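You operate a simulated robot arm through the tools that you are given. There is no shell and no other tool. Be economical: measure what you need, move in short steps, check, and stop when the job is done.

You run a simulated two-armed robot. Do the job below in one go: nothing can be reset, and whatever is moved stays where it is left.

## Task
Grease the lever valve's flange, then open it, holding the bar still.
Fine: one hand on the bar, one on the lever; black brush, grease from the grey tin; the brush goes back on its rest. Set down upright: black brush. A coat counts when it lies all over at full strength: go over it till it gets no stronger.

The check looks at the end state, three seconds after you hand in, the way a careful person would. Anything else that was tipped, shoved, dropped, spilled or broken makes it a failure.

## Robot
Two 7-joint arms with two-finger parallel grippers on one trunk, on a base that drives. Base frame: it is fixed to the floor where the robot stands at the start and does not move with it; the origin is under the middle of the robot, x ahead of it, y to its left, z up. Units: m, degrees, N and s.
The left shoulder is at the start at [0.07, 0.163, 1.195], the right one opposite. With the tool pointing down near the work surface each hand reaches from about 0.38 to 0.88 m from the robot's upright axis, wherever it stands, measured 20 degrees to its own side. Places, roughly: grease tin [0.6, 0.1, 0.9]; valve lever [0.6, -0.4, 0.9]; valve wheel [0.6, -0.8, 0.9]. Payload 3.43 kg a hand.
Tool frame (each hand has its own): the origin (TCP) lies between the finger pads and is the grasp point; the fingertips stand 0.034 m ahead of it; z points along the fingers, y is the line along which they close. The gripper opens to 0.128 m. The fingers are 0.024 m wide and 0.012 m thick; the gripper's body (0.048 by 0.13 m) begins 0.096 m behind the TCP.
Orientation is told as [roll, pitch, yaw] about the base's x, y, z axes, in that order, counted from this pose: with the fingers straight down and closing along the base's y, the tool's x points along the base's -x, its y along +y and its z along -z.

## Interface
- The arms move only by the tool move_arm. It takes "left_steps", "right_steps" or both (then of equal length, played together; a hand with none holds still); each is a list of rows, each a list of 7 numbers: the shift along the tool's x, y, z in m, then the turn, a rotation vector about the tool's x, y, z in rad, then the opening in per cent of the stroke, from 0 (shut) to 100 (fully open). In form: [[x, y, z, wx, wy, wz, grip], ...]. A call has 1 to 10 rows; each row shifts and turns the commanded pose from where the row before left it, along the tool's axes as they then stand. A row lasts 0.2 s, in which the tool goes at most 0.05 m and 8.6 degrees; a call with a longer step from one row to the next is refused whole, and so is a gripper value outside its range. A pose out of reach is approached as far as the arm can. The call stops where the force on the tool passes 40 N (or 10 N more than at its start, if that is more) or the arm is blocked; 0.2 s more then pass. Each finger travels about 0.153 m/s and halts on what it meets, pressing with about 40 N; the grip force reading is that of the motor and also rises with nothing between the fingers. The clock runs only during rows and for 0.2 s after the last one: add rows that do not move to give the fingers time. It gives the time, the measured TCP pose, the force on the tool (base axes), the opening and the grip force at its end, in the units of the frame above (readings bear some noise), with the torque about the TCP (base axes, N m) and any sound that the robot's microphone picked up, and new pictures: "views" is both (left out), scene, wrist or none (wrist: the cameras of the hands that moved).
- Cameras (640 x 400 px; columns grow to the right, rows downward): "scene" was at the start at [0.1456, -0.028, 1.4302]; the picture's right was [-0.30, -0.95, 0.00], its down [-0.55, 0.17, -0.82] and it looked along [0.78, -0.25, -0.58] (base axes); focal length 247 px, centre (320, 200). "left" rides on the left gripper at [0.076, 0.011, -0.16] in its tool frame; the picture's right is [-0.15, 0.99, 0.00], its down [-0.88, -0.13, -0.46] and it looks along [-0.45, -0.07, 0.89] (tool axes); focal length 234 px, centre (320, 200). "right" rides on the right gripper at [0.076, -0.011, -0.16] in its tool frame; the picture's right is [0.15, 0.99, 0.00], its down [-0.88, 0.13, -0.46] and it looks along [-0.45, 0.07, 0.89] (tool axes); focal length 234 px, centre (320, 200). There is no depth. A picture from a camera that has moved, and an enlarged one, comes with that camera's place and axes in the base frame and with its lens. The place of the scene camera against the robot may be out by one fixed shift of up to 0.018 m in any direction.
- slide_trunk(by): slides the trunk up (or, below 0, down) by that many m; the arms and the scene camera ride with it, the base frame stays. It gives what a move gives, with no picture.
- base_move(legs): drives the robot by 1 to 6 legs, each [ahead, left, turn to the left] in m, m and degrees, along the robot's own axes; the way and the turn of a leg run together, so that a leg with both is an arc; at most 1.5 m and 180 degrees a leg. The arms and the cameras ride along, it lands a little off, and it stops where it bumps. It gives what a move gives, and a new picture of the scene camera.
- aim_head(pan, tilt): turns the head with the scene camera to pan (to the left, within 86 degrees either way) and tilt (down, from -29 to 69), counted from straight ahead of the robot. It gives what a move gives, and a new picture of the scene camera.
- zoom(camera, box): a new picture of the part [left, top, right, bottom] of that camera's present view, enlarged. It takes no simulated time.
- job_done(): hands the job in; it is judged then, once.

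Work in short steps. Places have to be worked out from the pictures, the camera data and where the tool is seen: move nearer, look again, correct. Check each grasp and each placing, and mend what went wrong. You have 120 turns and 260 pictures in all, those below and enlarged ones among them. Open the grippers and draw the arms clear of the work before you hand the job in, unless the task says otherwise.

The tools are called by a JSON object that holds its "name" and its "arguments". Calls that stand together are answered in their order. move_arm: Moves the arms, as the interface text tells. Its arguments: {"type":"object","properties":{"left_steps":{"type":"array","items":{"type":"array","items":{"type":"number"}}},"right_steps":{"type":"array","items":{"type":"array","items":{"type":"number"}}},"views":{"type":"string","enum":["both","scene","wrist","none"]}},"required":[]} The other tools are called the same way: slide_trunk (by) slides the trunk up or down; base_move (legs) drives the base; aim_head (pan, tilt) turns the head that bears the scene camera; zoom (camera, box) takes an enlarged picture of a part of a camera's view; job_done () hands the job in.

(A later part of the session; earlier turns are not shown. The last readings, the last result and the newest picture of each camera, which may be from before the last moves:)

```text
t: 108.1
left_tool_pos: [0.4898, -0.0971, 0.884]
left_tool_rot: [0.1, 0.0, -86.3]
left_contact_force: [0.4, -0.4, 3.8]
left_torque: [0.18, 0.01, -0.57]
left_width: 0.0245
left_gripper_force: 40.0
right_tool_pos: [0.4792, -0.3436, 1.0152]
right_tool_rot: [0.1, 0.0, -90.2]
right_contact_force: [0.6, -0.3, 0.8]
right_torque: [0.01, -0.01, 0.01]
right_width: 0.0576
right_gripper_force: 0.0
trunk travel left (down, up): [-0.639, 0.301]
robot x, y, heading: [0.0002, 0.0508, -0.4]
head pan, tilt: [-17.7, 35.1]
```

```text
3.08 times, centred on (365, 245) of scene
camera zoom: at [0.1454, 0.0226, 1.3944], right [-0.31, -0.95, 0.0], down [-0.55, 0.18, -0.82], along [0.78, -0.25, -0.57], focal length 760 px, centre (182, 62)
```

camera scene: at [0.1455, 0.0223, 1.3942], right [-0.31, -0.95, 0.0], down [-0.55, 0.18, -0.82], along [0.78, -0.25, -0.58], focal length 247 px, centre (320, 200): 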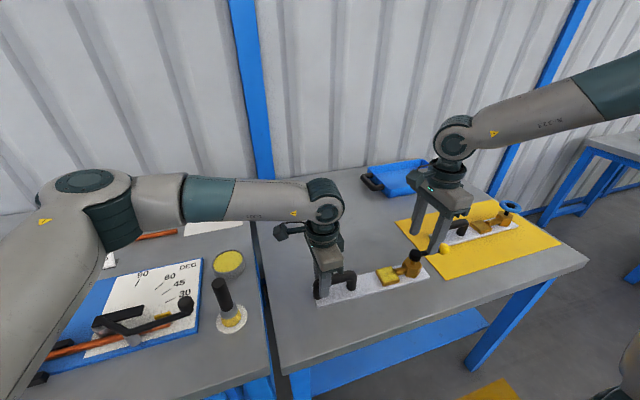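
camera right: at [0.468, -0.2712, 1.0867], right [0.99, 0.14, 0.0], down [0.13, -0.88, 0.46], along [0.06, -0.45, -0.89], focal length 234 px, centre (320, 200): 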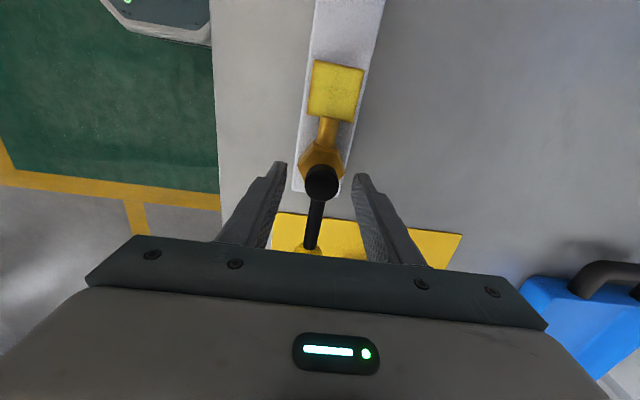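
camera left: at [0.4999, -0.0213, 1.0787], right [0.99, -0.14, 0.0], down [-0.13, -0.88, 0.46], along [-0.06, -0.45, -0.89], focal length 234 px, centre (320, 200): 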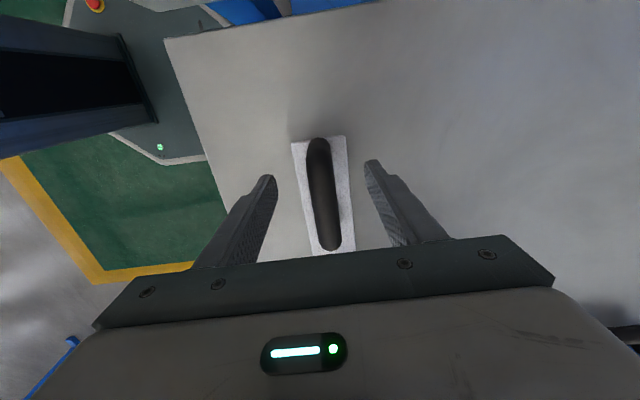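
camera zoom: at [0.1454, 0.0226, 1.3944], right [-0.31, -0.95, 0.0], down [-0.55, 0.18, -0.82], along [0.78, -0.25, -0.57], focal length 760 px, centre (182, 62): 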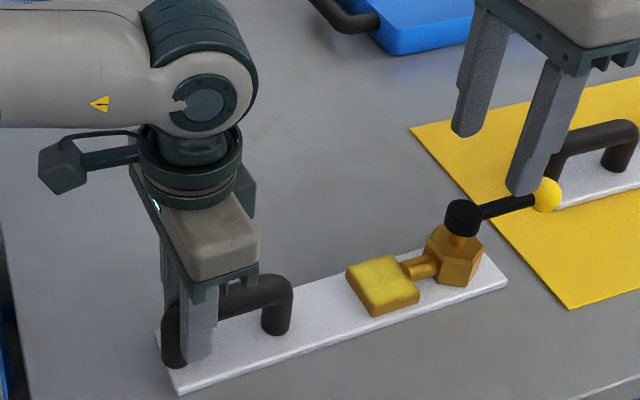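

It followed well: corner now (507,282), slightly past the original (513,290). I turn back ~1.3°.

{"name": "move_arm", "arguments": {"left_steps": [[0, 0, 0, 0, 0, 0.024, 0], [0, 0, 0, 0, 0, 0, 0]], "views": "none"}}

{"name": "zoom", "arguments": {"camera": "scene", "box": [290, 180, 440, 310]}}

{"name": "zoom", "arguments": {"camera": "right", "box": [240, 60, 420, 260]}}

```text
t: 108.7
left_tool_pos: [0.4895, -0.0973, 0.8846]
left_tool_rot: [0.2, 0.0, -87.5]
left_contact_force: [1.8, 2.0, 6.9]
left_torque: [0.1, 0.03, 0.05]
left_width: 0.0246
left_gripper_force: 40.2
right_tool_pos: [0.4797, -0.3427, 1.015]
right_tool_rot: [0.0, 0.1, -90.3]
right_contact_force: [-1.0, -0.7, 0.4]
right_torque: [0.0, -0.01, 0.01]
right_width: 0.0577
right_gripper_force: 0.0
trunk travel left (down, up): [-0.639, 0.301]
robot x, y, heading: [-0.0012, 0.0545, -0.1]
head pan, tilt: [-17.7, 35.1]
```

```text
3.08 times, centred on (365, 245) of scene
camera zoom: at [0.1456, 0.0229, 1.3943], right [-0.31, -0.95, 0.0], down [-0.55, 0.18, -0.82], along [0.78, -0.25, -0.57], focal length 760 px, centre (182, 62)
```

zoom: 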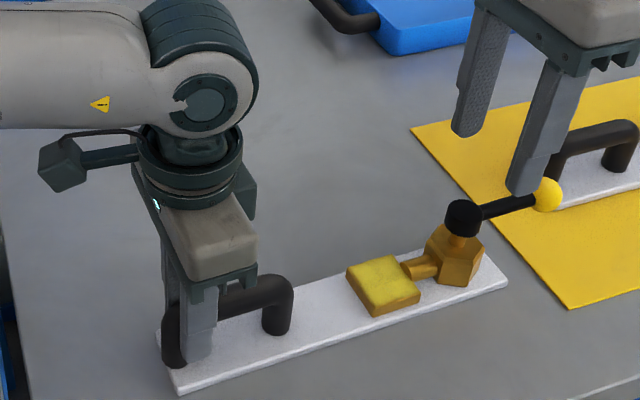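

```text
2.00 times, centred on (330, 160) of right
camera zoom: at [0.4685, -0.2659, 1.174], right [0.99, 0.14, 0.0], down [0.13, -0.88, 0.46], along [0.06, -0.45, -0.89], focal length 468 px, centre (300, 280)
```

zoom: 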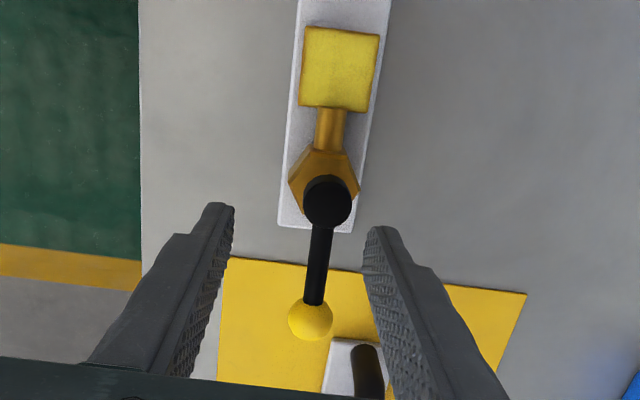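

Plate is stuck by friction and torque is zero now; I turn a bit further.

{"name": "move_arm", "arguments": {"left_steps": [[0, 0, -0.0003, 0, 0, 0.02, 0], [0, 0, 0, 0, 0, 0.018, 0], [0, 0, 0, 0, 0, 0, 0]], "views": "none"}}

{"name": "zoom", "arguments": {"camera": "scene", "box": [290, 180, 440, 310]}}

```text
t: 109.5
left_tool_pos: [0.4901, -0.0976, 0.8849]
left_tool_rot: [0.1, -0.1, -89.7]
left_contact_force: [3.2, -1.4, 3.1]
left_torque: [-0.2, -0.08, 0.31]
left_width: 0.0244
left_gripper_force: 39.9
right_tool_pos: [0.4799, -0.3423, 1.0141]
right_tool_rot: [0.0, 0.0, -90.2]
right_contact_force: [0.5, -0.8, -0.1]
right_torque: [-0.01, 0.01, 0.02]
right_width: 0.0576
right_gripper_force: 0.0
trunk travel left (down, up): [-0.639, 0.301]
robot x, y, heading: [0.0016, 0.0496, -0.4]
head pan, tilt: [-17.7, 35.1]
```

```text
3.08 times, centred on (365, 245) of scene
camera zoom: at [0.1462, 0.0224, 1.3942], right [-0.31, -0.95, 0.0], down [-0.55, 0.18, -0.82], along [0.78, -0.25, -0.58], focal length 760 px, centre (182, 62)
```

zoom: 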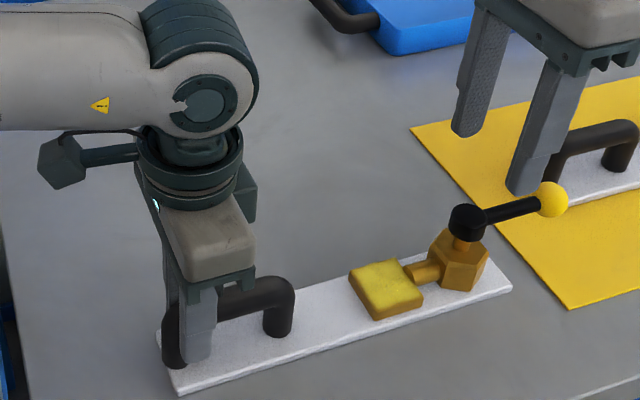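

The plate is back at its original place (corner 512,288; flange corner matches). Now I check the lever's angle against the plate from the right camera.

{"name": "zoom", "arguments": {"camera": "right", "box": [240, 60, 420, 260]}}

```text
2.00 times, centred on (330, 160) of right
camera zoom: at [0.4689, -0.2665, 1.1737], right [0.99, 0.14, 0.0], down [0.13, -0.88, 0.46], along [0.06, -0.45, -0.89], focal length 468 px, centre (300, 280)
```

zoom: 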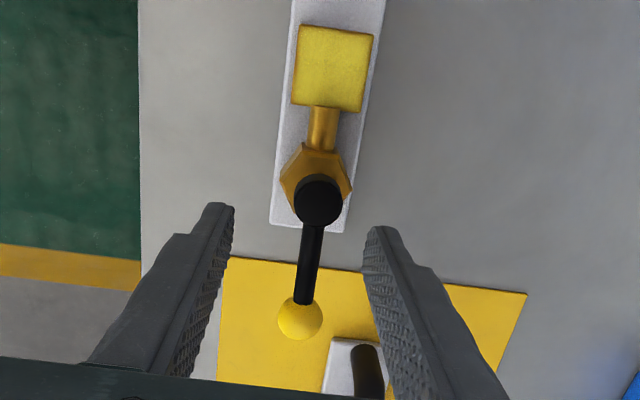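

The lever lines up with the plate/pipe axis within ~0.5° – fully open at its stop. I relax the left wrist's residual torque and open the left gripper.

{"name": "move_arm", "arguments": {"left_steps": [[0, 0, 0, 0, 0, -0.012, 0], [0, 0, 0, 0, 0, 0, 0], [0, 0, 0, 0, 0, 0, 25], [0, 0, 0, 0, 0, 0, 40], [0, 0, 0, 0, 0, 0, 60], [0, 0, 0, 0, 0, 0, 60]], "views": "wrist"}}

{"name": "zoom", "arguments": {"camera": "scene", "box": [290, 180, 440, 310]}}

```text
t: 110.9
left_tool_pos: [0.4889, -0.098, 0.8831]
left_tool_rot: [0.1, 0.0, -89.1]
left_contact_force: [-0.3, 0.4, -0.6]
left_torque: [-0.01, -0.02, 0.04]
left_width: 0.0768
left_gripper_force: 0.1
right_tool_pos: [0.4802, -0.3433, 1.0152]
right_tool_rot: [0.0, 0.0, -90.4]
right_contact_force: [-0.6, -0.2, 0.5]
right_torque: [0.0, -0.01, 0.01]
right_width: 0.0578
right_gripper_force: 0.1
trunk travel left (down, up): [-0.639, 0.301]
robot x, y, heading: [0.0009, 0.0534, -0.5]
head pan, tilt: [-17.7, 35.1]
camera left: at [0.4989, -0.0212, 1.0427], right [0.99, -0.13, 0.0], down [-0.12, -0.88, 0.46], along [-0.06, -0.45, -0.89], focal length 234 px, centre (320, 200)
```

left: 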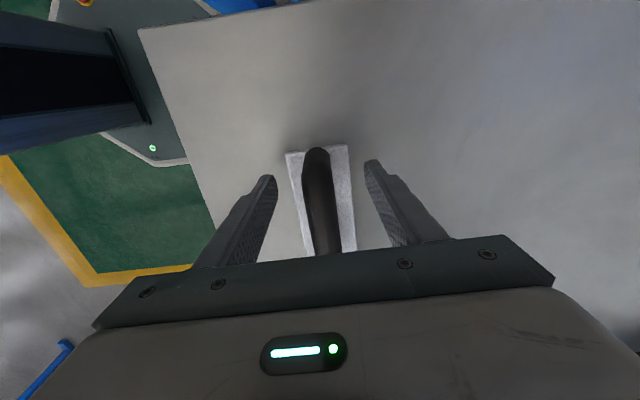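

```text
3.08 times, centred on (365, 245) of scene
camera zoom: at [0.1458, 0.0225, 1.3942], right [-0.31, -0.95, 0.0], down [-0.55, 0.18, -0.82], along [0.78, -0.25, -0.58], focal length 760 px, centre (182, 62)
```

zoom: 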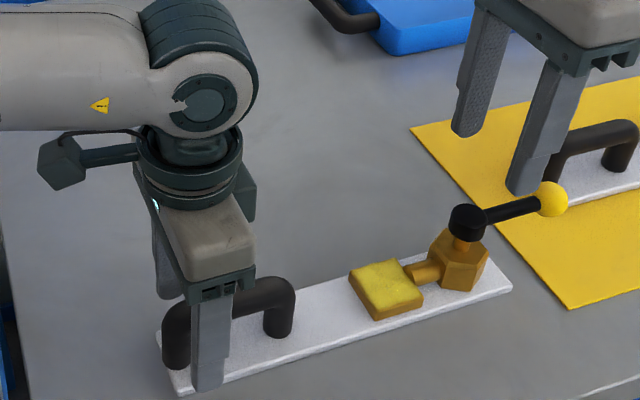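

Released cleanly, nothing shifted. I raise both hands straight up and clear.

{"name": "move_arm", "arguments": {"left_steps": [[0, 0, -0.03, 0, 0, 0, 60], [0, 0, -0.04, 0, 0, 0, 60], [0, 0, -0.045, 0, 0, 0, 80], [0, 0, -0.045, 0, 0, 0, 100], [0, 0, -0.045, 0, 0, 0, 100], [0, 0, -0.045, 0, 0, 0, 100]], "right_steps": [[0, 0, -0.03, 0, 0, 0, 45], [-0.03, 0, -0.035, 0, 0, 0, 60], [-0.04, 0, 0, 0, 0, 0, 80], [-0.045, 0, 0, 0, 0, 0, 100], [-0.045, 0, 0, 0, 0, 0, 100], [-0.045, 0, 0, 0, 0, 0, 100]]}}

{"name": "zoom", "arguments": {"camera": "scene", "box": [290, 180, 440, 310]}}

{"name": "zoom", "arguments": {"camera": "scene", "box": [180, 230, 300, 350]}}

```text
t: 112.3
left_tool_pos: [0.4872, -0.0973, 1.133]
left_tool_rot: [0.0, 0.0, -88.9]
left_contact_force: [-0.1, 0.8, 0.4]
left_torque: [0.01, -0.03, 0.01]
left_width: 0.1282
left_gripper_force: 0.1
right_tool_pos: [0.4814, -0.5459, 1.0792]
right_tool_rot: [-0.1, 0.1, -90.4]
right_contact_force: [-0.1, -0.4, -0.3]
right_torque: [0.02, -0.03, 0.0]
right_width: 0.1281
right_gripper_force: 0.1
trunk travel left (down, up): [-0.639, 0.301]
robot x, y, heading: [-0.0021, 0.0522, -0.5]
head pan, tilt: [-17.7, 35.1]
camera scene: at [0.1449, 0.021, 1.3942], right [-0.31, -0.95, 0.0], down [-0.55, 0.18, -0.82], along [0.78, -0.25, -0.57], focal length 247 px, centre (320, 200)
camera right: at [0.4708, -0.4699, 1.2383], right [0.99, 0.14, 0.0], down [0.13, -0.88, 0.45], along [0.06, -0.45, -0.89], focal length 234 px, centre (320, 200)
camera left: at [0.4964, -0.0207, 1.2913], right [0.99, -0.13, 0.0], down [-0.11, -0.88, 0.45], along [-0.06, -0.45, -0.89], focal length 234 px, centre (320, 200)
```

scene: 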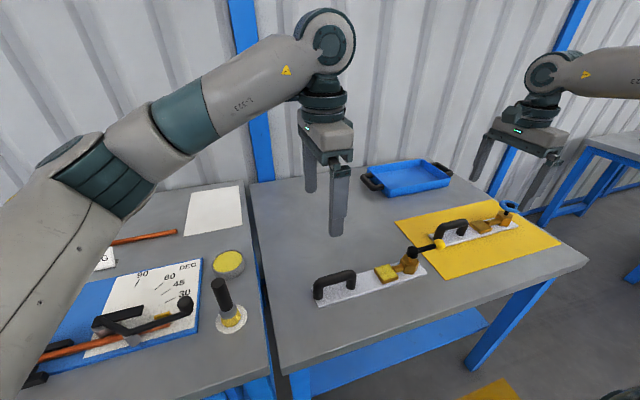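
right: 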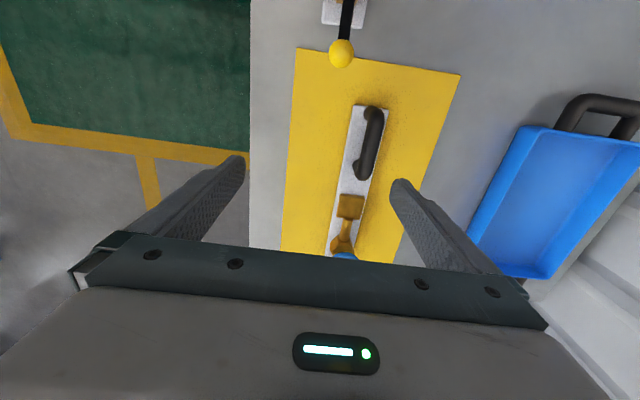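
left: 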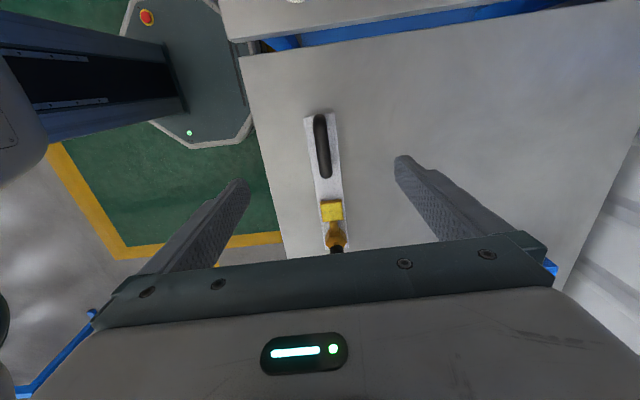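

```text
3.08 times, centred on (365, 245) of scene
camera zoom: at [0.1449, 0.021, 1.3942], right [-0.31, -0.95, 0.0], down [-0.55, 0.18, -0.82], along [0.78, -0.25, -0.57], focal length 760 px, centre (182, 62)
```

zoom: 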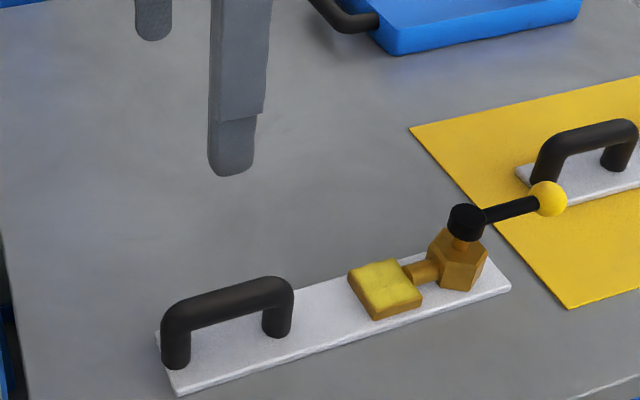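

```text
3.33 times, centred on (240, 290) of scene
camera zoom: at [0.1449, 0.021, 1.3942], right [-0.31, -0.95, 0.0], down [-0.55, 0.18, -0.82], along [0.78, -0.25, -0.57], focal length 824 px, centre (587, -100)
```

zoom: 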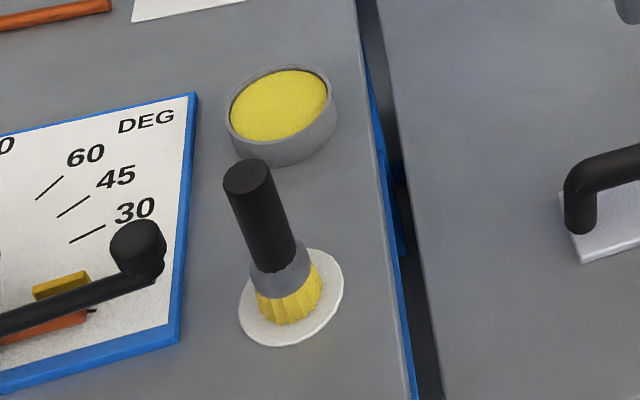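

All in place. A last close look at the coat.

{"name": "zoom", "arguments": {"camera": "scene", "box": [365, 255, 415, 295]}}

{"name": "zoom", "arguments": {"camera": "left", "box": [310, 190, 360, 230]}}

```text
10.00 times, centred on (390, 275) of scene
camera zoom: at [0.1449, 0.021, 1.3942], right [-0.31, -0.95, 0.0], down [-0.55, 0.18, -0.82], along [0.78, -0.25, -0.57], focal length 2470 px, centre (-380, -550)
```

zoom: 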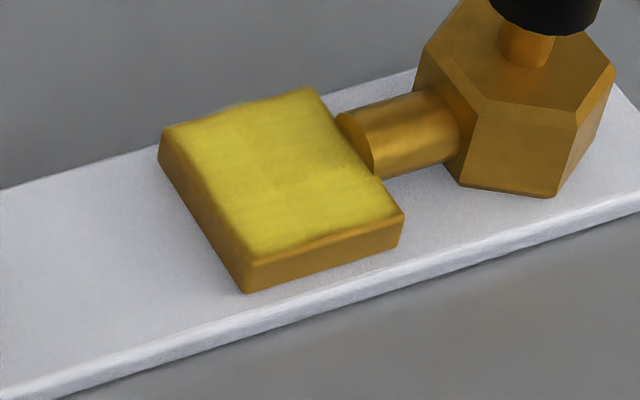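

```text
10.00 times, centred on (335, 210) of left
camera zoom: at [0.4964, -0.0207, 1.2913], right [0.99, -0.13, 0.0], down [-0.11, -0.88, 0.45], along [-0.06, -0.45, -0.89], focal length 2342 px, centre (170, 100)
```

zoom: 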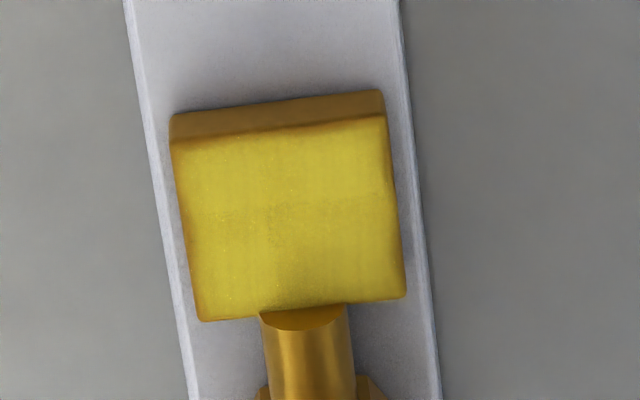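

The close-up still shows slightly weaker patches mid-face and by the pipe, so I'll give it another proper coat. I first restore the earlier stance: trunk up, base right, and left wrist turned back.

{"name": "slide_trunk", "arguments": {"by": 0.036}}

{"name": "base_move", "arguments": {"legs": [[0, -0.17, 0]]}}

{"name": "move_arm", "arguments": {"left_steps": [[0, 0, 0, 0, 0, -0.149, 100], [0, 0, 0, 0, 0, -0.149, 80], [0, 0, 0, 0, 0, -0.149, 60], [0, 0, 0, 0, 0, -0.149, 50], [0, 0, 0, 0, 0, -0.149, 50], [0, 0, 0, 0, 0, -0.149, 50], [0, 0, 0, 0, 0, -0.149, 50], [0, 0, 0, 0, 0, -0.149, 50], [0, 0, 0, 0, 0, -0.149, 50], [0, 0, 0, 0, 0, -0.149, 50]], "views": "none"}}

```text
t: 113.1
left_tool_pos: [0.4884, -0.0953, 1.1681]
left_tool_rot: [0.1, 0.1, -88.9]
left_contact_force: [0.0, 0.5, -0.9]
left_torque: [-0.04, 0.04, -0.01]
left_width: 0.1279
left_gripper_force: 0.1
right_tool_pos: [0.4832, -0.5449, 1.1156]
right_tool_rot: [0.1, -0.1, -90.3]
right_contact_force: [-0.3, 0.6, -0.8]
right_torque: [0.0, -0.01, 0.02]
right_width: 0.1281
right_gripper_force: 0.0
trunk travel left (down, up): [-0.675, 0.265]
robot x, y, heading: [0.0003, 0.0526, -0.1]
head pan, tilt: [-17.7, 35.1]
```

```text
t: 114.6
left_tool_pos: [0.4845, -0.2622, 1.1684]
left_tool_rot: [0.1, -0.1, -89.2]
left_contact_force: [0.7, 0.3, -0.1]
left_torque: [-0.05, 0.01, -0.03]
left_width: 0.128
left_gripper_force: 0.0
right_tool_pos: [0.4773, -0.7126, 1.1155]
right_tool_rot: [0.0, -0.1, -90.6]
right_contact_force: [0.1, 1.0, -0.6]
right_torque: [-0.06, -0.02, 0.0]
right_width: 0.1279
right_gripper_force: 0.1
trunk travel left (down, up): [-0.675, 0.265]
robot x, y, heading: [-0.0001, -0.116, -0.8]
head pan, tilt: [-17.7, 35.1]
camera scene: at [0.144, -0.1427, 1.4303], right [-0.31, -0.95, 0.0], down [-0.55, 0.18, -0.82], along [0.78, -0.26, -0.57], focal length 247 px, centre (320, 200)
```

scene: 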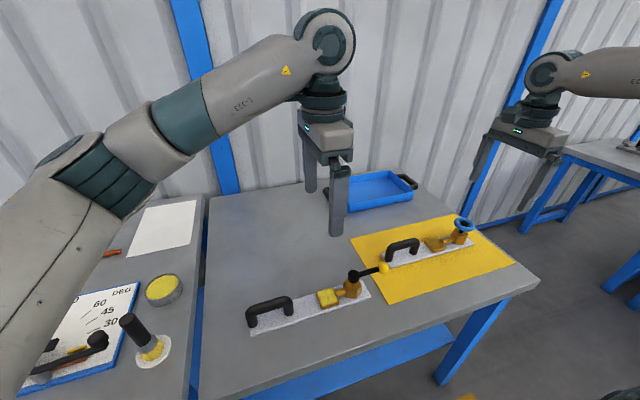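

```text
t: 116.8
left_tool_pos: [0.4854, -0.2637, 1.1682]
left_tool_rot: [0.0, -0.1, -3.6]
left_contact_force: [0.2, -0.1, -0.5]
left_torque: [0.01, -0.01, -0.01]
left_width: 0.064
left_gripper_force: 0.1
right_tool_pos: [0.4766, -0.714, 1.1154]
right_tool_rot: [0.1, -0.1, -90.6]
right_contact_force: [-0.4, 0.4, -0.1]
right_torque: [0.02, -0.02, -0.01]
right_width: 0.128
right_gripper_force: 0.1
trunk travel left (down, up): [-0.675, 0.265]
robot x, y, heading: [-0.0025, -0.115, -0.8]
head pan, tilt: [-17.7, 35.1]
```

From here the left camera can look at the flange; I check it, finishing the wrist turn first.

{"name": "move_arm", "arguments": {"left_steps": [[0.02, 0.02, 0, 0, 0, -0.063, 50], [0.02, 0.02, 0, 0, 0, 0, 50]], "views": "wrist"}}

```text
t: 117.4
left_tool_pos: [0.4478, -0.2192, 1.1691]
left_tool_rot: [-0.1, -0.1, -0.2]
left_contact_force: [0.1, 0.1, 0.5]
left_torque: [0.0, -0.02, -0.03]
left_width: 0.064
left_gripper_force: 0.1
right_tool_pos: [0.4759, -0.7117, 1.1176]
right_tool_rot: [-0.1, 0.0, -90.7]
right_contact_force: [0.3, -0.5, 0.9]
right_torque: [0.01, -0.05, 0.01]
right_width: 0.1277
right_gripper_force: 0.0
trunk travel left (down, up): [-0.675, 0.265]
robot x, y, heading: [-0.0019, -0.1125, -0.6]
head pan, tilt: [-17.7, 35.1]
camera left: at [0.3711, -0.2075, 1.3288], right [0.15, 0.99, 0.0], down [0.88, -0.13, 0.46], along [0.45, -0.07, -0.89], focal length 234 px, centre (320, 200)
```

left: 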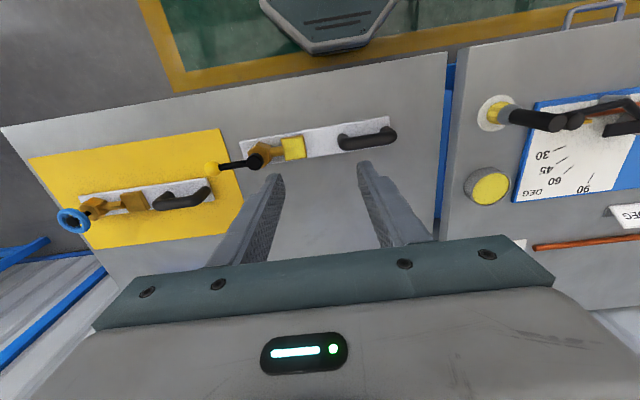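

{"name": "zoom", "arguments": {"camera": "left", "box": [275, 128, 315, 168]}}

{"name": "zoom", "arguments": {"camera": "left", "box": [460, 85, 540, 215]}}

```text
10.00 times, centred on (295, 148) of left
camera zoom: at [0.3711, -0.2075, 1.3288], right [0.15, 0.99, 0.0], down [0.88, -0.13, 0.46], along [0.45, -0.07, -0.89], focal length 2342 px, centre (570, 720)
```

zoom: 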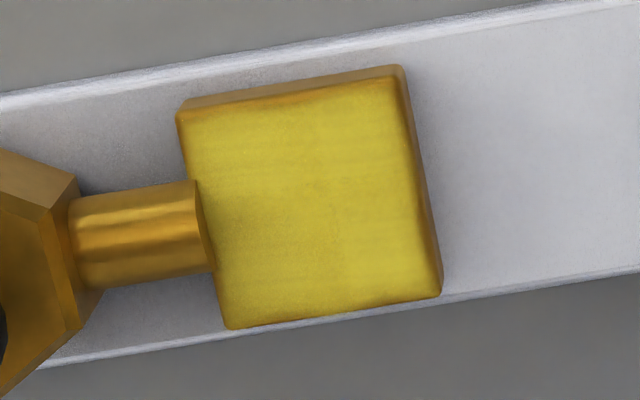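

```text
3.08 times, centred on (500, 150) of left
camera zoom: at [0.3711, -0.2075, 1.3288], right [0.15, 0.99, 0.0], down [0.88, -0.13, 0.46], along [0.45, -0.07, -0.89], focal length 720 px, centre (-234, 354)
```

zoom: 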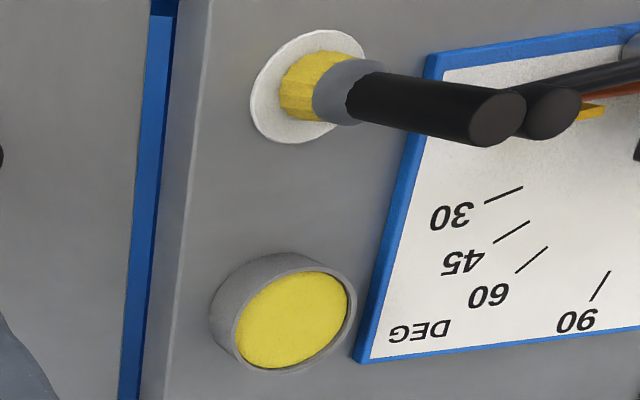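

There is a faint weaker area lower-left of the face; I'll do one more coat. Moving the left hand back over the brush.

{"name": "move_arm", "arguments": {"left_steps": [[-0.004, 0.042, 0, 0, 0, 0, 50], [-0.004, 0.042, 0, 0, 0, 0, 50], [-0.004, 0.042, 0, 0, 0, 0, 50], [-0.004, 0.042, 0, 0, 0, 0, 50], [-0.004, 0.042, 0, 0, 0, 0, 50], [-0.004, 0.042, 0, 0, 0, 0, 50], [-0.003, 0.042, 0, 0, 0, 0, 50], [-0.003, 0.043, 0, 0, 0, 0, 50], [0, 0, 0.04, 0, 0, 0, 50], [0, 0, 0.04, 0, 0, 0, 50]], "views": "wrist"}}

```text
t: 119.6
left_tool_pos: [0.4776, 0.1171, 1.0905]
left_tool_rot: [0.0, -0.1, -0.2]
left_contact_force: [0.2, -0.8, 0.8]
left_torque: [0.01, 0.03, -0.01]
left_width: 0.0639
left_gripper_force: 0.0
right_tool_pos: [0.4776, -0.7124, 1.1164]
right_tool_rot: [0.0, -0.1, -90.6]
right_contact_force: [0.4, 0.4, -0.1]
right_torque: [-0.04, -0.01, -0.01]
right_width: 0.1279
right_gripper_force: 0.1
trunk travel left (down, up): [-0.675, 0.265]
robot x, y, heading: [-0.0048, -0.1106, -0.6]
head pan, tilt: [-17.7, 35.1]
camera left: at [0.4018, 0.1297, 1.2491], right [0.15, 0.99, 0.0], down [0.88, -0.13, 0.46], along [0.45, -0.07, -0.89], focal length 234 px, centre (320, 200)
```

left: 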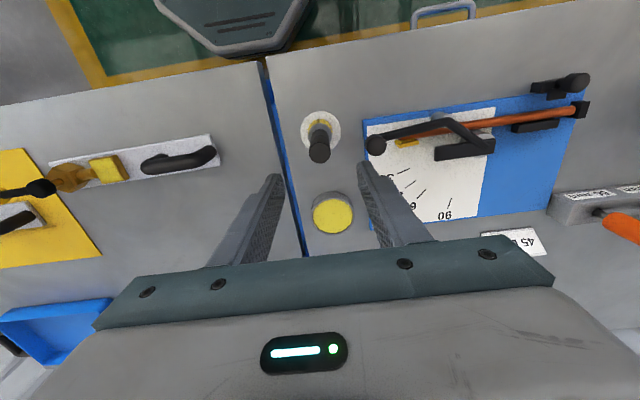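

Aligned over the brush. Lower and grip it.

{"name": "move_arm", "arguments": {"left_steps": [[0, 0, 0.04, 0, 0, 0, 50], [0, 0, 0.04, 0, 0, 0, 50], [0, 0, 0.035, 0, 0, 0, 50], [0, 0, 0.026, 0, 0, 0, 50], [0, 0, 0, 0, 0, 0, 50]], "views": "wrist"}}

{"name": "move_arm", "arguments": {"left_steps": [[0, 0, 0, 0, 0, 0, 35], [0, 0, 0, 0, 0, 0, 20], [0, 0, 0, 0, 0, 0, 0], [0, 0, 0, 0, 0, 0, 0], [0, 0, 0, 0, 0, 0, 0]], "views": "none"}}

```text
t: 120.8
left_tool_pos: [0.4763, 0.1138, 0.9484]
left_tool_rot: [-0.1, -0.2, -0.1]
left_contact_force: [0.2, -0.6, 0.0]
left_torque: [0.02, -0.01, 0.02]
left_width: 0.0639
left_gripper_force: 0.0
right_tool_pos: [0.4777, -0.7122, 1.1162]
right_tool_rot: [-0.1, 0.0, -90.7]
right_contact_force: [0.3, -0.1, -0.5]
right_torque: [0.0, 0.02, -0.01]
right_width: 0.1281
right_gripper_force: 0.0
trunk travel left (down, up): [-0.675, 0.265]
robot x, y, heading: [-0.0029, -0.1182, -0.6]
head pan, tilt: [-17.7, 35.1]
camera left: at [0.3996, 0.1247, 1.1059], right [0.15, 0.99, 0.0], down [0.88, -0.13, 0.46], along [0.45, -0.07, -0.89], focal length 234 px, centre (320, 200)
```

left: 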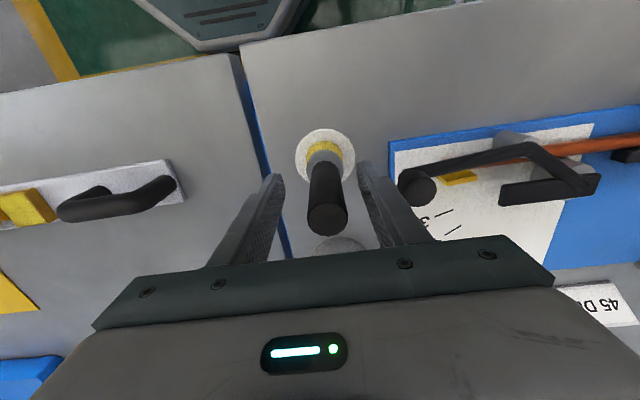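

```text
t: 122.0
left_tool_pos: [0.4764, 0.1134, 0.9463]
left_tool_rot: [-0.2, -0.2, -0.2]
left_contact_force: [0.1, 0.4, -1.0]
left_torque: [0.02, 0.03, 0.0]
left_width: 0.0233
left_gripper_force: 40.3
right_tool_pos: [0.4789, -0.713, 1.1152]
right_tool_rot: [-0.1, 0.0, -90.6]
right_contact_force: [0.1, 0.6, 0.2]
right_torque: [-0.01, -0.03, 0.0]
right_width: 0.1278
right_gripper_force: 0.0
trunk travel left (down, up): [-0.675, 0.265]
robot x, y, heading: [-0.0, -0.1159, -0.8]
head pan, tilt: [-17.7, 35.1]
```

Gripped. Lift, carry to the tin and approach the grease.

{"name": "move_arm", "arguments": {"left_steps": [[0, 0, -0.02, 0, 0, 0, 0], [0, 0, -0.04, 0, 0, 0, 0], [0, 0, -0.04, 0, 0, 0, 0], [-0.03, 0.0045, 0, 0, 0, 0, 0], [-0.04, 0, 0, 0, 0, 0, 0], [-0.04, 0, 0, 0, 0, 0, 0], [-0.041, 0, 0, 0, 0, 0, 0], [0, 0, 0.04, 0, 0, 0, 0], [0, 0, 0.022, 0, 0, 0, 0], [0, 0, 0, 0, 0, 0, 0]], "views": "wrist"}}

{"name": "zoom", "arguments": {"camera": "scene", "box": [90, 230, 210, 340]}}

```text
t: 124.2
left_tool_pos: [0.6294, 0.1182, 0.9859]
left_tool_rot: [0.0, 0.0, -0.2]
left_contact_force: [0.0, 0.4, -1.1]
left_torque: [0.03, 0.0, 0.02]
left_width: 0.0233
left_gripper_force: 39.6
right_tool_pos: [0.4772, -0.7125, 1.1157]
right_tool_rot: [0.0, -0.1, -90.6]
right_contact_force: [0.1, 0.6, -0.1]
right_torque: [-0.02, 0.01, -0.05]
right_width: 0.128
right_gripper_force: 0.1
trunk travel left (down, up): [-0.675, 0.265]
robot x, y, heading: [-0.0043, -0.1151, -0.7]
head pan, tilt: [-17.7, 35.1]
camera left: at [0.5542, 0.1289, 1.1441], right [0.15, 0.99, 0.0], down [0.88, -0.13, 0.46], along [0.45, -0.07, -0.89], focal length 234 px, centre (320, 200)
```

left: 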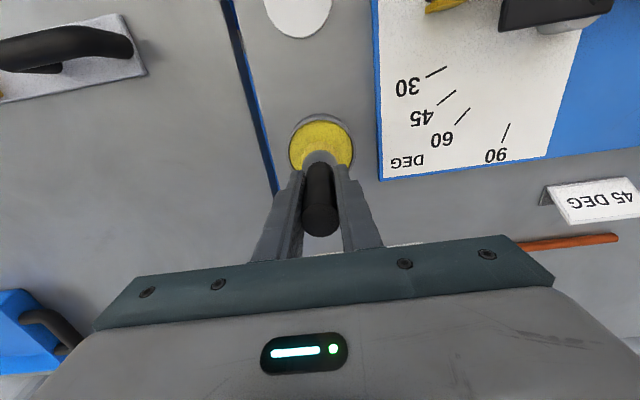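

```text
3.64 times, centred on (150, 285) of scene
camera zoom: at [0.1442, -0.1442, 1.4302], right [-0.31, -0.95, 0.0], down [-0.55, 0.18, -0.82], along [0.78, -0.26, -0.58], focal length 898 px, centre (938, -109)
```

zoom: 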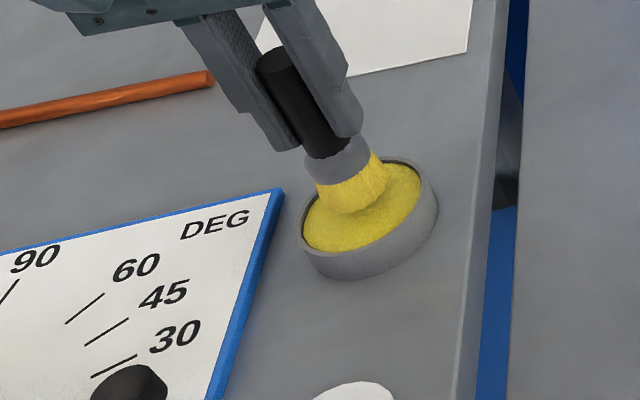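

Just above the grease; lower gently.

{"name": "move_arm", "arguments": {"left_steps": [[0.004, 0, 0.005, 0, 0, 0, 0], [0, 0, 0.003, 0, 0, 0, 0], [0, 0, 0.002, 0, 0, 0, 0], [0, 0, 0, 0, 0, 0, 0]], "views": "none"}}

```text
t: 125.2
left_tool_pos: [0.6257, 0.1189, 0.9768]
left_tool_rot: [-0.1, -0.1, -0.2]
left_contact_force: [0.7, 0.0, -1.0]
left_torque: [0.01, -0.03, 0.01]
left_width: 0.0231
left_gripper_force: 40.4
right_tool_pos: [0.4778, -0.7123, 1.116]
right_tool_rot: [-0.1, 0.0, -90.6]
right_contact_force: [0.2, -0.6, 0.1]
right_torque: [0.02, 0.0, 0.01]
right_width: 0.1279
right_gripper_force: 0.1
trunk travel left (down, up): [-0.675, 0.265]
robot x, y, heading: [-0.0067, -0.1131, -0.8]
head pan, tilt: [-17.7, 35.1]
```

{"name": "move_arm", "arguments": {"left_steps": [[0, 0, 0.0015, 0, 0, 0, 0], [0, 0, 0.0015, 0, 0, 0, 0], [0, 0, 0, 0, 0, 0, 0]], "views": "none"}}

```text
t: 126.0
left_tool_pos: [0.6256, 0.1173, 0.9735]
left_tool_rot: [-0.1, -0.1, -0.3]
left_contact_force: [0.1, 0.0, -1.5]
left_torque: [-0.01, -0.03, -0.01]
left_width: 0.0232
left_gripper_force: 40.3
right_tool_pos: [0.4778, -0.7123, 1.1153]
right_tool_rot: [-0.1, -0.1, -90.6]
right_contact_force: [-0.1, 0.2, 0.2]
right_torque: [-0.03, 0.02, 0.01]
right_width: 0.1278
right_gripper_force: 0.1
trunk travel left (down, up): [-0.675, 0.265]
robot x, y, heading: [-0.0023, -0.1155, -0.7]
head pan, tilt: [-17.7, 35.1]
```

{"name": "move_arm", "arguments": {"left_steps": [[0, 0, 0.0015, 0, 0, 0, 0], [0, 0, 0.0015, 0, 0, 0, 0], [0, 0, 0, 0, 0, 0, 0]], "views": "none"}}

```text
t: 126.8
left_tool_pos: [0.6245, 0.1185, 0.9707]
left_tool_rot: [-0.1, -0.3, -0.2]
left_contact_force: [1.4, 0.8, 10.2]
left_torque: [0.13, 0.0, 0.03]
left_width: 0.0233
left_gripper_force: 40.3
right_tool_pos: [0.4772, -0.7131, 1.1164]
right_tool_rot: [0.0, 0.0, -90.6]
right_contact_force: [0.7, -0.7, -0.1]
right_torque: [0.0, -0.01, 0.04]
right_width: 0.1282
right_gripper_force: 0.1
trunk travel left (down, up): [-0.675, 0.265]
robot x, y, heading: [0.0001, -0.1125, -0.7]
head pan, tilt: [-17.7, 35.1]
```

Contact 10 N – loaded. Carry back over the flange.

{"name": "move_arm", "arguments": {"left_steps": [[0, 0, -0.02, 0, 0, 0, 0], [0, 0, -0.04, 0, 0, 0, 0], [0, 0, -0.035, 0, 0, 0, 0], [0.01, -0.03, 0, 0, 0, 0, 0], [0.015, -0.044, 0, 0, 0, 0, 0], [0.015, -0.044, 0, 0, 0, 0, 0], [0.015, -0.044, 0, 0, 0, 0, 0], [0.015, -0.044, 0, 0, 0, 0, 0], [0.015, -0.044, 0, 0, 0, 0, 0]], "views": "none"}}

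{"name": "move_arm", "arguments": {"left_steps": [[0.015, -0.044, 0, 0, 0, 0, 0], [0.015, -0.044, 0, 0, 0, 0, 0], [0.015, -0.044, 0, 0, 0, 0, 0], [0.0075, -0.017, 0.03, 0, 0, 0, 0], [0, 0, 0.04, 0, 0, 0, 0], [0, 0, 0.028, 0, 0, 0, 0], [0, 0, 0, 0, 0, 0, 0]], "views": "wrist"}}

{"name": "zoom", "arguments": {"camera": "left", "box": [230, 80, 410, 220]}}

```text
t: 128.8
left_tool_pos: [0.5398, -0.1318, 1.0668]
left_tool_rot: [0.2, -0.1, -0.2]
left_contact_force: [-0.2, 0.0, -1.6]
left_torque: [0.01, 0.0, -0.02]
left_width: 0.0232
left_gripper_force: 39.9
right_tool_pos: [0.4771, -0.7147, 1.1142]
right_tool_rot: [0.0, 0.1, -90.6]
right_contact_force: [-0.5, 0.3, -0.6]
right_torque: [0.02, -0.01, 0.05]
right_width: 0.1279
right_gripper_force: 0.1
trunk travel left (down, up): [-0.675, 0.265]
robot x, y, heading: [-0.0032, -0.1157, -0.8]
head pan, tilt: [-17.7, 35.1]
```

```text
t: 130.4
left_tool_pos: [0.4886, -0.2796, 0.967]
left_tool_rot: [0.0, -0.2, -0.1]
left_contact_force: [0.7, 0.1, -0.6]
left_torque: [0.03, -0.04, 0.01]
left_width: 0.0235
left_gripper_force: 39.7
right_tool_pos: [0.4782, -0.7129, 1.116]
right_tool_rot: [-0.1, 0.0, -90.7]
right_contact_force: [0.0, -0.2, 0.3]
right_torque: [-0.04, 0.0, 0.05]
right_width: 0.128
right_gripper_force: 0.0
trunk travel left (down, up): [-0.675, 0.265]
robot x, y, heading: [-0.0002, -0.1126, -0.7]
head pan, tilt: [-17.7, 35.1]
camera left: at [0.4124, -0.2683, 1.126], right [0.15, 0.99, 0.0], down [0.88, -0.13, 0.46], along [0.45, -0.07, -0.89], focal length 234 px, centre (320, 200)
```

left: 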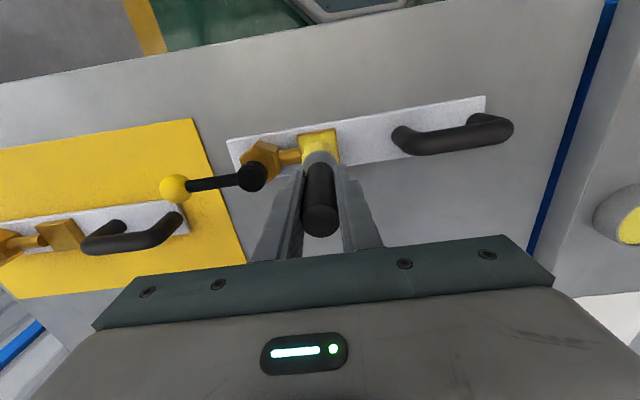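

```text
2.86 times, centred on (320, 150) of left
camera zoom: at [0.4124, -0.2683, 1.126], right [0.15, 0.99, 0.0], down [0.88, -0.13, 0.46], along [0.45, -0.07, -0.89], focal length 669 px, centre (320, 343)
```

zoom: 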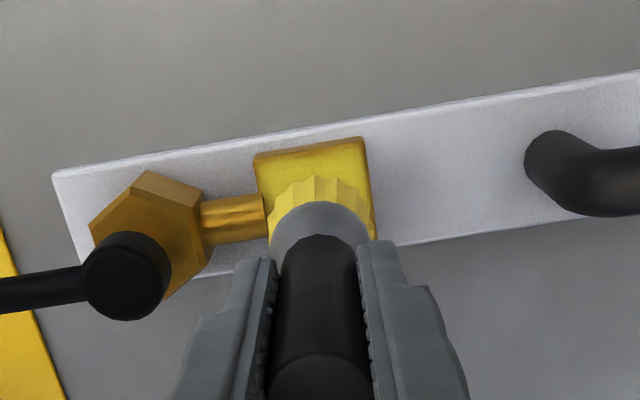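

Flange position unchanged. Lower to contact step by step.

{"name": "move_arm", "arguments": {"left_steps": [[0, -0.001, 0.008, 0, 0, 0, 0], [0, 0, 0.006, 0, 0, 0, 0], [0, 0, 0.003, 0, 0, 0, 0], [0, 0, 0, 0, 0, 0, 0]], "views": "none"}}

{"name": "move_arm", "arguments": {"left_steps": [[0, 0, 0.0015, 0, 0, 0, 0], [0, 0, 0.0015, 0, 0, 0, 0], [0, 0, 0, 0, 0, 0, 0]], "views": "none"}}

```text
t: 131.4
left_tool_pos: [0.4857, -0.2821, 0.9499]
left_tool_rot: [0.0, -0.1, -0.3]
left_contact_force: [0.8, 0.0, -0.6]
left_torque: [-0.01, 0.03, 0.01]
left_width: 0.0233
left_gripper_force: 39.6
right_tool_pos: [0.4771, -0.7126, 1.1163]
right_tool_rot: [0.0, 0.1, -90.6]
right_contact_force: [-1.1, 0.1, -0.5]
right_torque: [0.0, 0.01, -0.03]
right_width: 0.1278
right_gripper_force: 0.2
trunk travel left (down, up): [-0.675, 0.265]
robot x, y, heading: [-0.0018, -0.1104, -0.6]
head pan, tilt: [-17.7, 35.1]
```

```text
t: 132.2
left_tool_pos: [0.4866, -0.281, 0.9466]
left_tool_rot: [-0.1, -0.1, -0.2]
left_contact_force: [-0.9, -1.0, -0.2]
left_torque: [-0.02, 0.0, 0.02]
left_width: 0.0234
left_gripper_force: 40.0
right_tool_pos: [0.478, -0.7127, 1.116]
right_tool_rot: [0.0, -0.1, -90.6]
right_contact_force: [0.7, -0.4, 0.3]
right_torque: [0.02, 0.0, 0.0]
right_width: 0.1281
right_gripper_force: 0.0
trunk travel left (down, up): [-0.675, 0.265]
robot x, y, heading: [0.0026, -0.1187, -0.8]
head pan, tilt: [-17.7, 35.1]
```

{"name": "move_arm", "arguments": {"left_steps": [[0, 0, 0.0015, 0, 0, 0, 0], [0, 0, 0.0015, 0, 0, 0, 0], [0, 0, 0, 0, 0, 0, 0]], "views": "none"}}

{"name": "move_arm", "arguments": {"left_steps": [[0, 0, 0.0012, 0, 0, 0, 0], [0, 0, 0, 0, 0, 0, 0]], "views": "none"}}

```text
t: 133.0
left_tool_pos: [0.4874, -0.281, 0.9438]
left_tool_rot: [-0.1, 0.0, -0.2]
left_contact_force: [-0.1, 0.2, -0.3]
left_torque: [-0.01, 0.01, -0.01]
left_width: 0.0234
left_gripper_force: 40.1
right_tool_pos: [0.4777, -0.7127, 1.1154]
right_tool_rot: [0.0, 0.1, -90.6]
right_contact_force: [0.6, 0.4, 0.1]
right_torque: [0.0, 0.02, -0.02]
right_width: 0.1277
right_gripper_force: 0.1
trunk travel left (down, up): [-0.675, 0.265]
robot x, y, heading: [-0.0006, -0.1159, -0.7]
head pan, tilt: [-17.7, 35.1]
```

```text
t: 133.6
left_tool_pos: [0.487, -0.2817, 0.943]
left_tool_rot: [-0.1, -0.1, -0.1]
left_contact_force: [1.2, 0.5, -1.2]
left_torque: [-0.02, 0.02, 0.01]
left_width: 0.0236
left_gripper_force: 40.1
right_tool_pos: [0.4778, -0.7134, 1.1152]
right_tool_rot: [-0.1, 0.0, -90.5]
right_contact_force: [0.6, 0.4, 0.9]
right_torque: [0.01, 0.02, 0.02]
right_width: 0.1279
right_gripper_force: 0.0
trunk travel left (down, up): [-0.675, 0.265]
robot x, y, heading: [-0.0019, -0.1166, -0.5]
head pan, tilt: [-17.7, 35.1]
```

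{"name": "move_arm", "arguments": {"left_steps": [[0, 0, 0.0015, 0, 0, 0, 0], [0, 0, 0.0015, 0, 0, 0, 0], [0, 0, 0, 0, 0, 0, 0]], "views": "none"}}

{"name": "zoom", "arguments": {"camera": "scene", "box": [290, 240, 390, 320]}}

```text
t: 134.4
left_tool_pos: [0.4871, -0.282, 0.9389]
left_tool_rot: [0.0, -0.1, -0.2]
left_contact_force: [-0.6, 0.0, -1.1]
left_torque: [0.0, 0.0, -0.01]
left_width: 0.0233
left_gripper_force: 40.2
right_tool_pos: [0.4771, -0.7133, 1.1157]
right_tool_rot: [0.0, 0.1, -90.6]
right_contact_force: [-0.2, 1.1, -0.1]
right_torque: [-0.01, 0.0, 0.0]
right_width: 0.1279
right_gripper_force: 0.0
trunk travel left (down, up): [-0.675, 0.265]
robot x, y, heading: [0.0023, -0.1159, -0.7]
head pan, tilt: [-17.7, 35.1]
```

```text
5.00 times, centred on (340, 280) of scene
camera zoom: at [0.1442, -0.1441, 1.4302], right [-0.31, -0.95, 0.0], down [-0.55, 0.18, -0.82], along [0.78, -0.26, -0.58], focal length 1235 px, centre (220, -200)
```

zoom: 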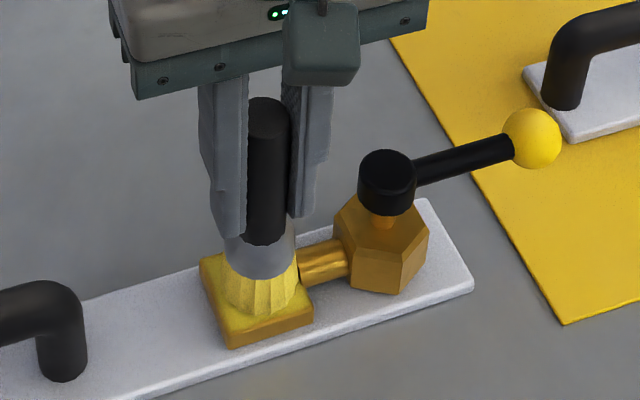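

Still no contact; continue with 1 mm steps.

{"name": "move_arm", "arguments": {"left_steps": [[0, 0, 0.001, 0, 0, 0, 0], [0, 0, 0.001, 0, 0, 0, 0], [0, 0, 0, 0, 0, 0, 0]], "views": "none"}}

{"name": "move_arm", "arguments": {"left_steps": [[0, 0, 0.001, 0, 0, 0, 0], [0, 0, 0, 0, 0, 0, 0]], "views": "none"}}

```text
t: 135.2
left_tool_pos: [0.4882, -0.2804, 0.9371]
left_tool_rot: [-0.1, -0.1, -0.3]
left_contact_force: [-0.4, -0.3, -0.3]
left_torque: [-0.02, 0.03, -0.01]
left_width: 0.0234
left_gripper_force: 40.0
right_tool_pos: [0.4784, -0.7131, 1.1156]
right_tool_rot: [0.0, -0.1, -90.7]
right_contact_force: [-0.2, 0.2, 0.2]
right_torque: [0.0, -0.01, 0.0]
right_width: 0.128
right_gripper_force: 0.2
trunk travel left (down, up): [-0.675, 0.265]
robot x, y, heading: [0.0, -0.1158, -0.6]
head pan, tilt: [-17.7, 35.1]
```

```text
t: 135.8
left_tool_pos: [0.4869, -0.2814, 0.9374]
left_tool_rot: [-0.2, -0.3, -0.2]
left_contact_force: [2.7, -0.4, 15.6]
left_torque: [0.13, -0.25, -0.04]
left_width: 0.0232
left_gripper_force: 39.4
right_tool_pos: [0.4767, -0.7121, 1.1156]
right_tool_rot: [0.0, 0.0, -90.6]
right_contact_force: [-0.5, -1.2, -0.5]
right_torque: [-0.02, -0.01, -0.01]
right_width: 0.1283
right_gripper_force: 0.0
trunk travel left (down, up): [-0.675, 0.265]
robot x, y, heading: [-0.0014, -0.1132, -0.4]
head pan, tilt: [-17.7, 35.1]
```

Contact 15 N. Now slow, dense strokes over the entire face.

{"name": "move_arm", "arguments": {"left_steps": [[0, -0.007, -0.0003, 0, 0, 0, 0], [0, -0.007, 0, 0, 0, 0, 0], [0.0065, 0, 0, 0, 0, 0, 0], [0, 0.007, 0, 0, 0, 0, 0], [0, 0.007, 0, 0, 0, 0, 0], [0, 0.007, 0, 0, 0, 0, 0], [0, 0.007, 0, 0, 0, 0, 0], [0.0065, 0, 0, 0, 0, 0, 0], [0, -0.007, 0, 0, 0, 0, 0], [0, -0.007, 0, 0, 0, 0, 0]], "views": "none"}}

{"name": "move_arm", "arguments": {"left_steps": [[0, -0.007, 0, 0, 0, 0, 0], [0, -0.007, 0, 0, 0, 0, 0], [-0.0065, 0, 0, 0, 0, 0, 0], [-0.0065, 0, 0, 0, 0, 0, 0], [-0.0065, 0, 0, 0, 0, 0, 0], [0, 0.007, 0, 0, 0, 0, 0], [0, 0.007, 0, 0, 0, 0, 0], [0, 0.007, 0, 0, 0, 0, 0], [0, 0.007, 0, 0, 0, 0, 0], [-0.0065, 0, 0, 0, 0, 0, 0]], "views": "none"}}

```text
t: 138.0
left_tool_pos: [0.4713, -0.2797, 0.9368]
left_tool_rot: [0.0, -0.2, -0.2]
left_contact_force: [0.4, 12.8, 34.9]
left_torque: [0.83, -0.19, 0.07]
left_width: 0.0233
left_gripper_force: 40.5
right_tool_pos: [0.4756, -0.7109, 1.1171]
right_tool_rot: [0.1, -0.1, -90.5]
right_contact_force: [-0.6, -0.2, -0.6]
right_torque: [0.01, -0.02, 0.0]
right_width: 0.128
right_gripper_force: 0.0
trunk travel left (down, up): [-0.675, 0.265]
robot x, y, heading: [-0.0009, -0.1127, -0.5]
head pan, tilt: [-17.7, 35.1]
```

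```text
t: 140.2
left_tool_pos: [0.4975, -0.2645, 0.9369]
left_tool_rot: [0.0, -0.1, -0.2]
left_contact_force: [-6.0, 0.2, 17.0]
left_torque: [-0.09, 0.49, -0.03]
left_width: 0.0233
left_gripper_force: 40.2
right_tool_pos: [0.4757, -0.7125, 1.1167]
right_tool_rot: [0.1, 0.0, -90.6]
right_contact_force: [-1.4, -0.4, 0.3]
right_torque: [0.01, -0.03, 0.01]
right_width: 0.1279
right_gripper_force: 0.0
trunk travel left (down, up): [-0.675, 0.265]
robot x, y, heading: [-0.0002, -0.1138, -0.8]
head pan, tilt: [-17.7, 35.1]
```

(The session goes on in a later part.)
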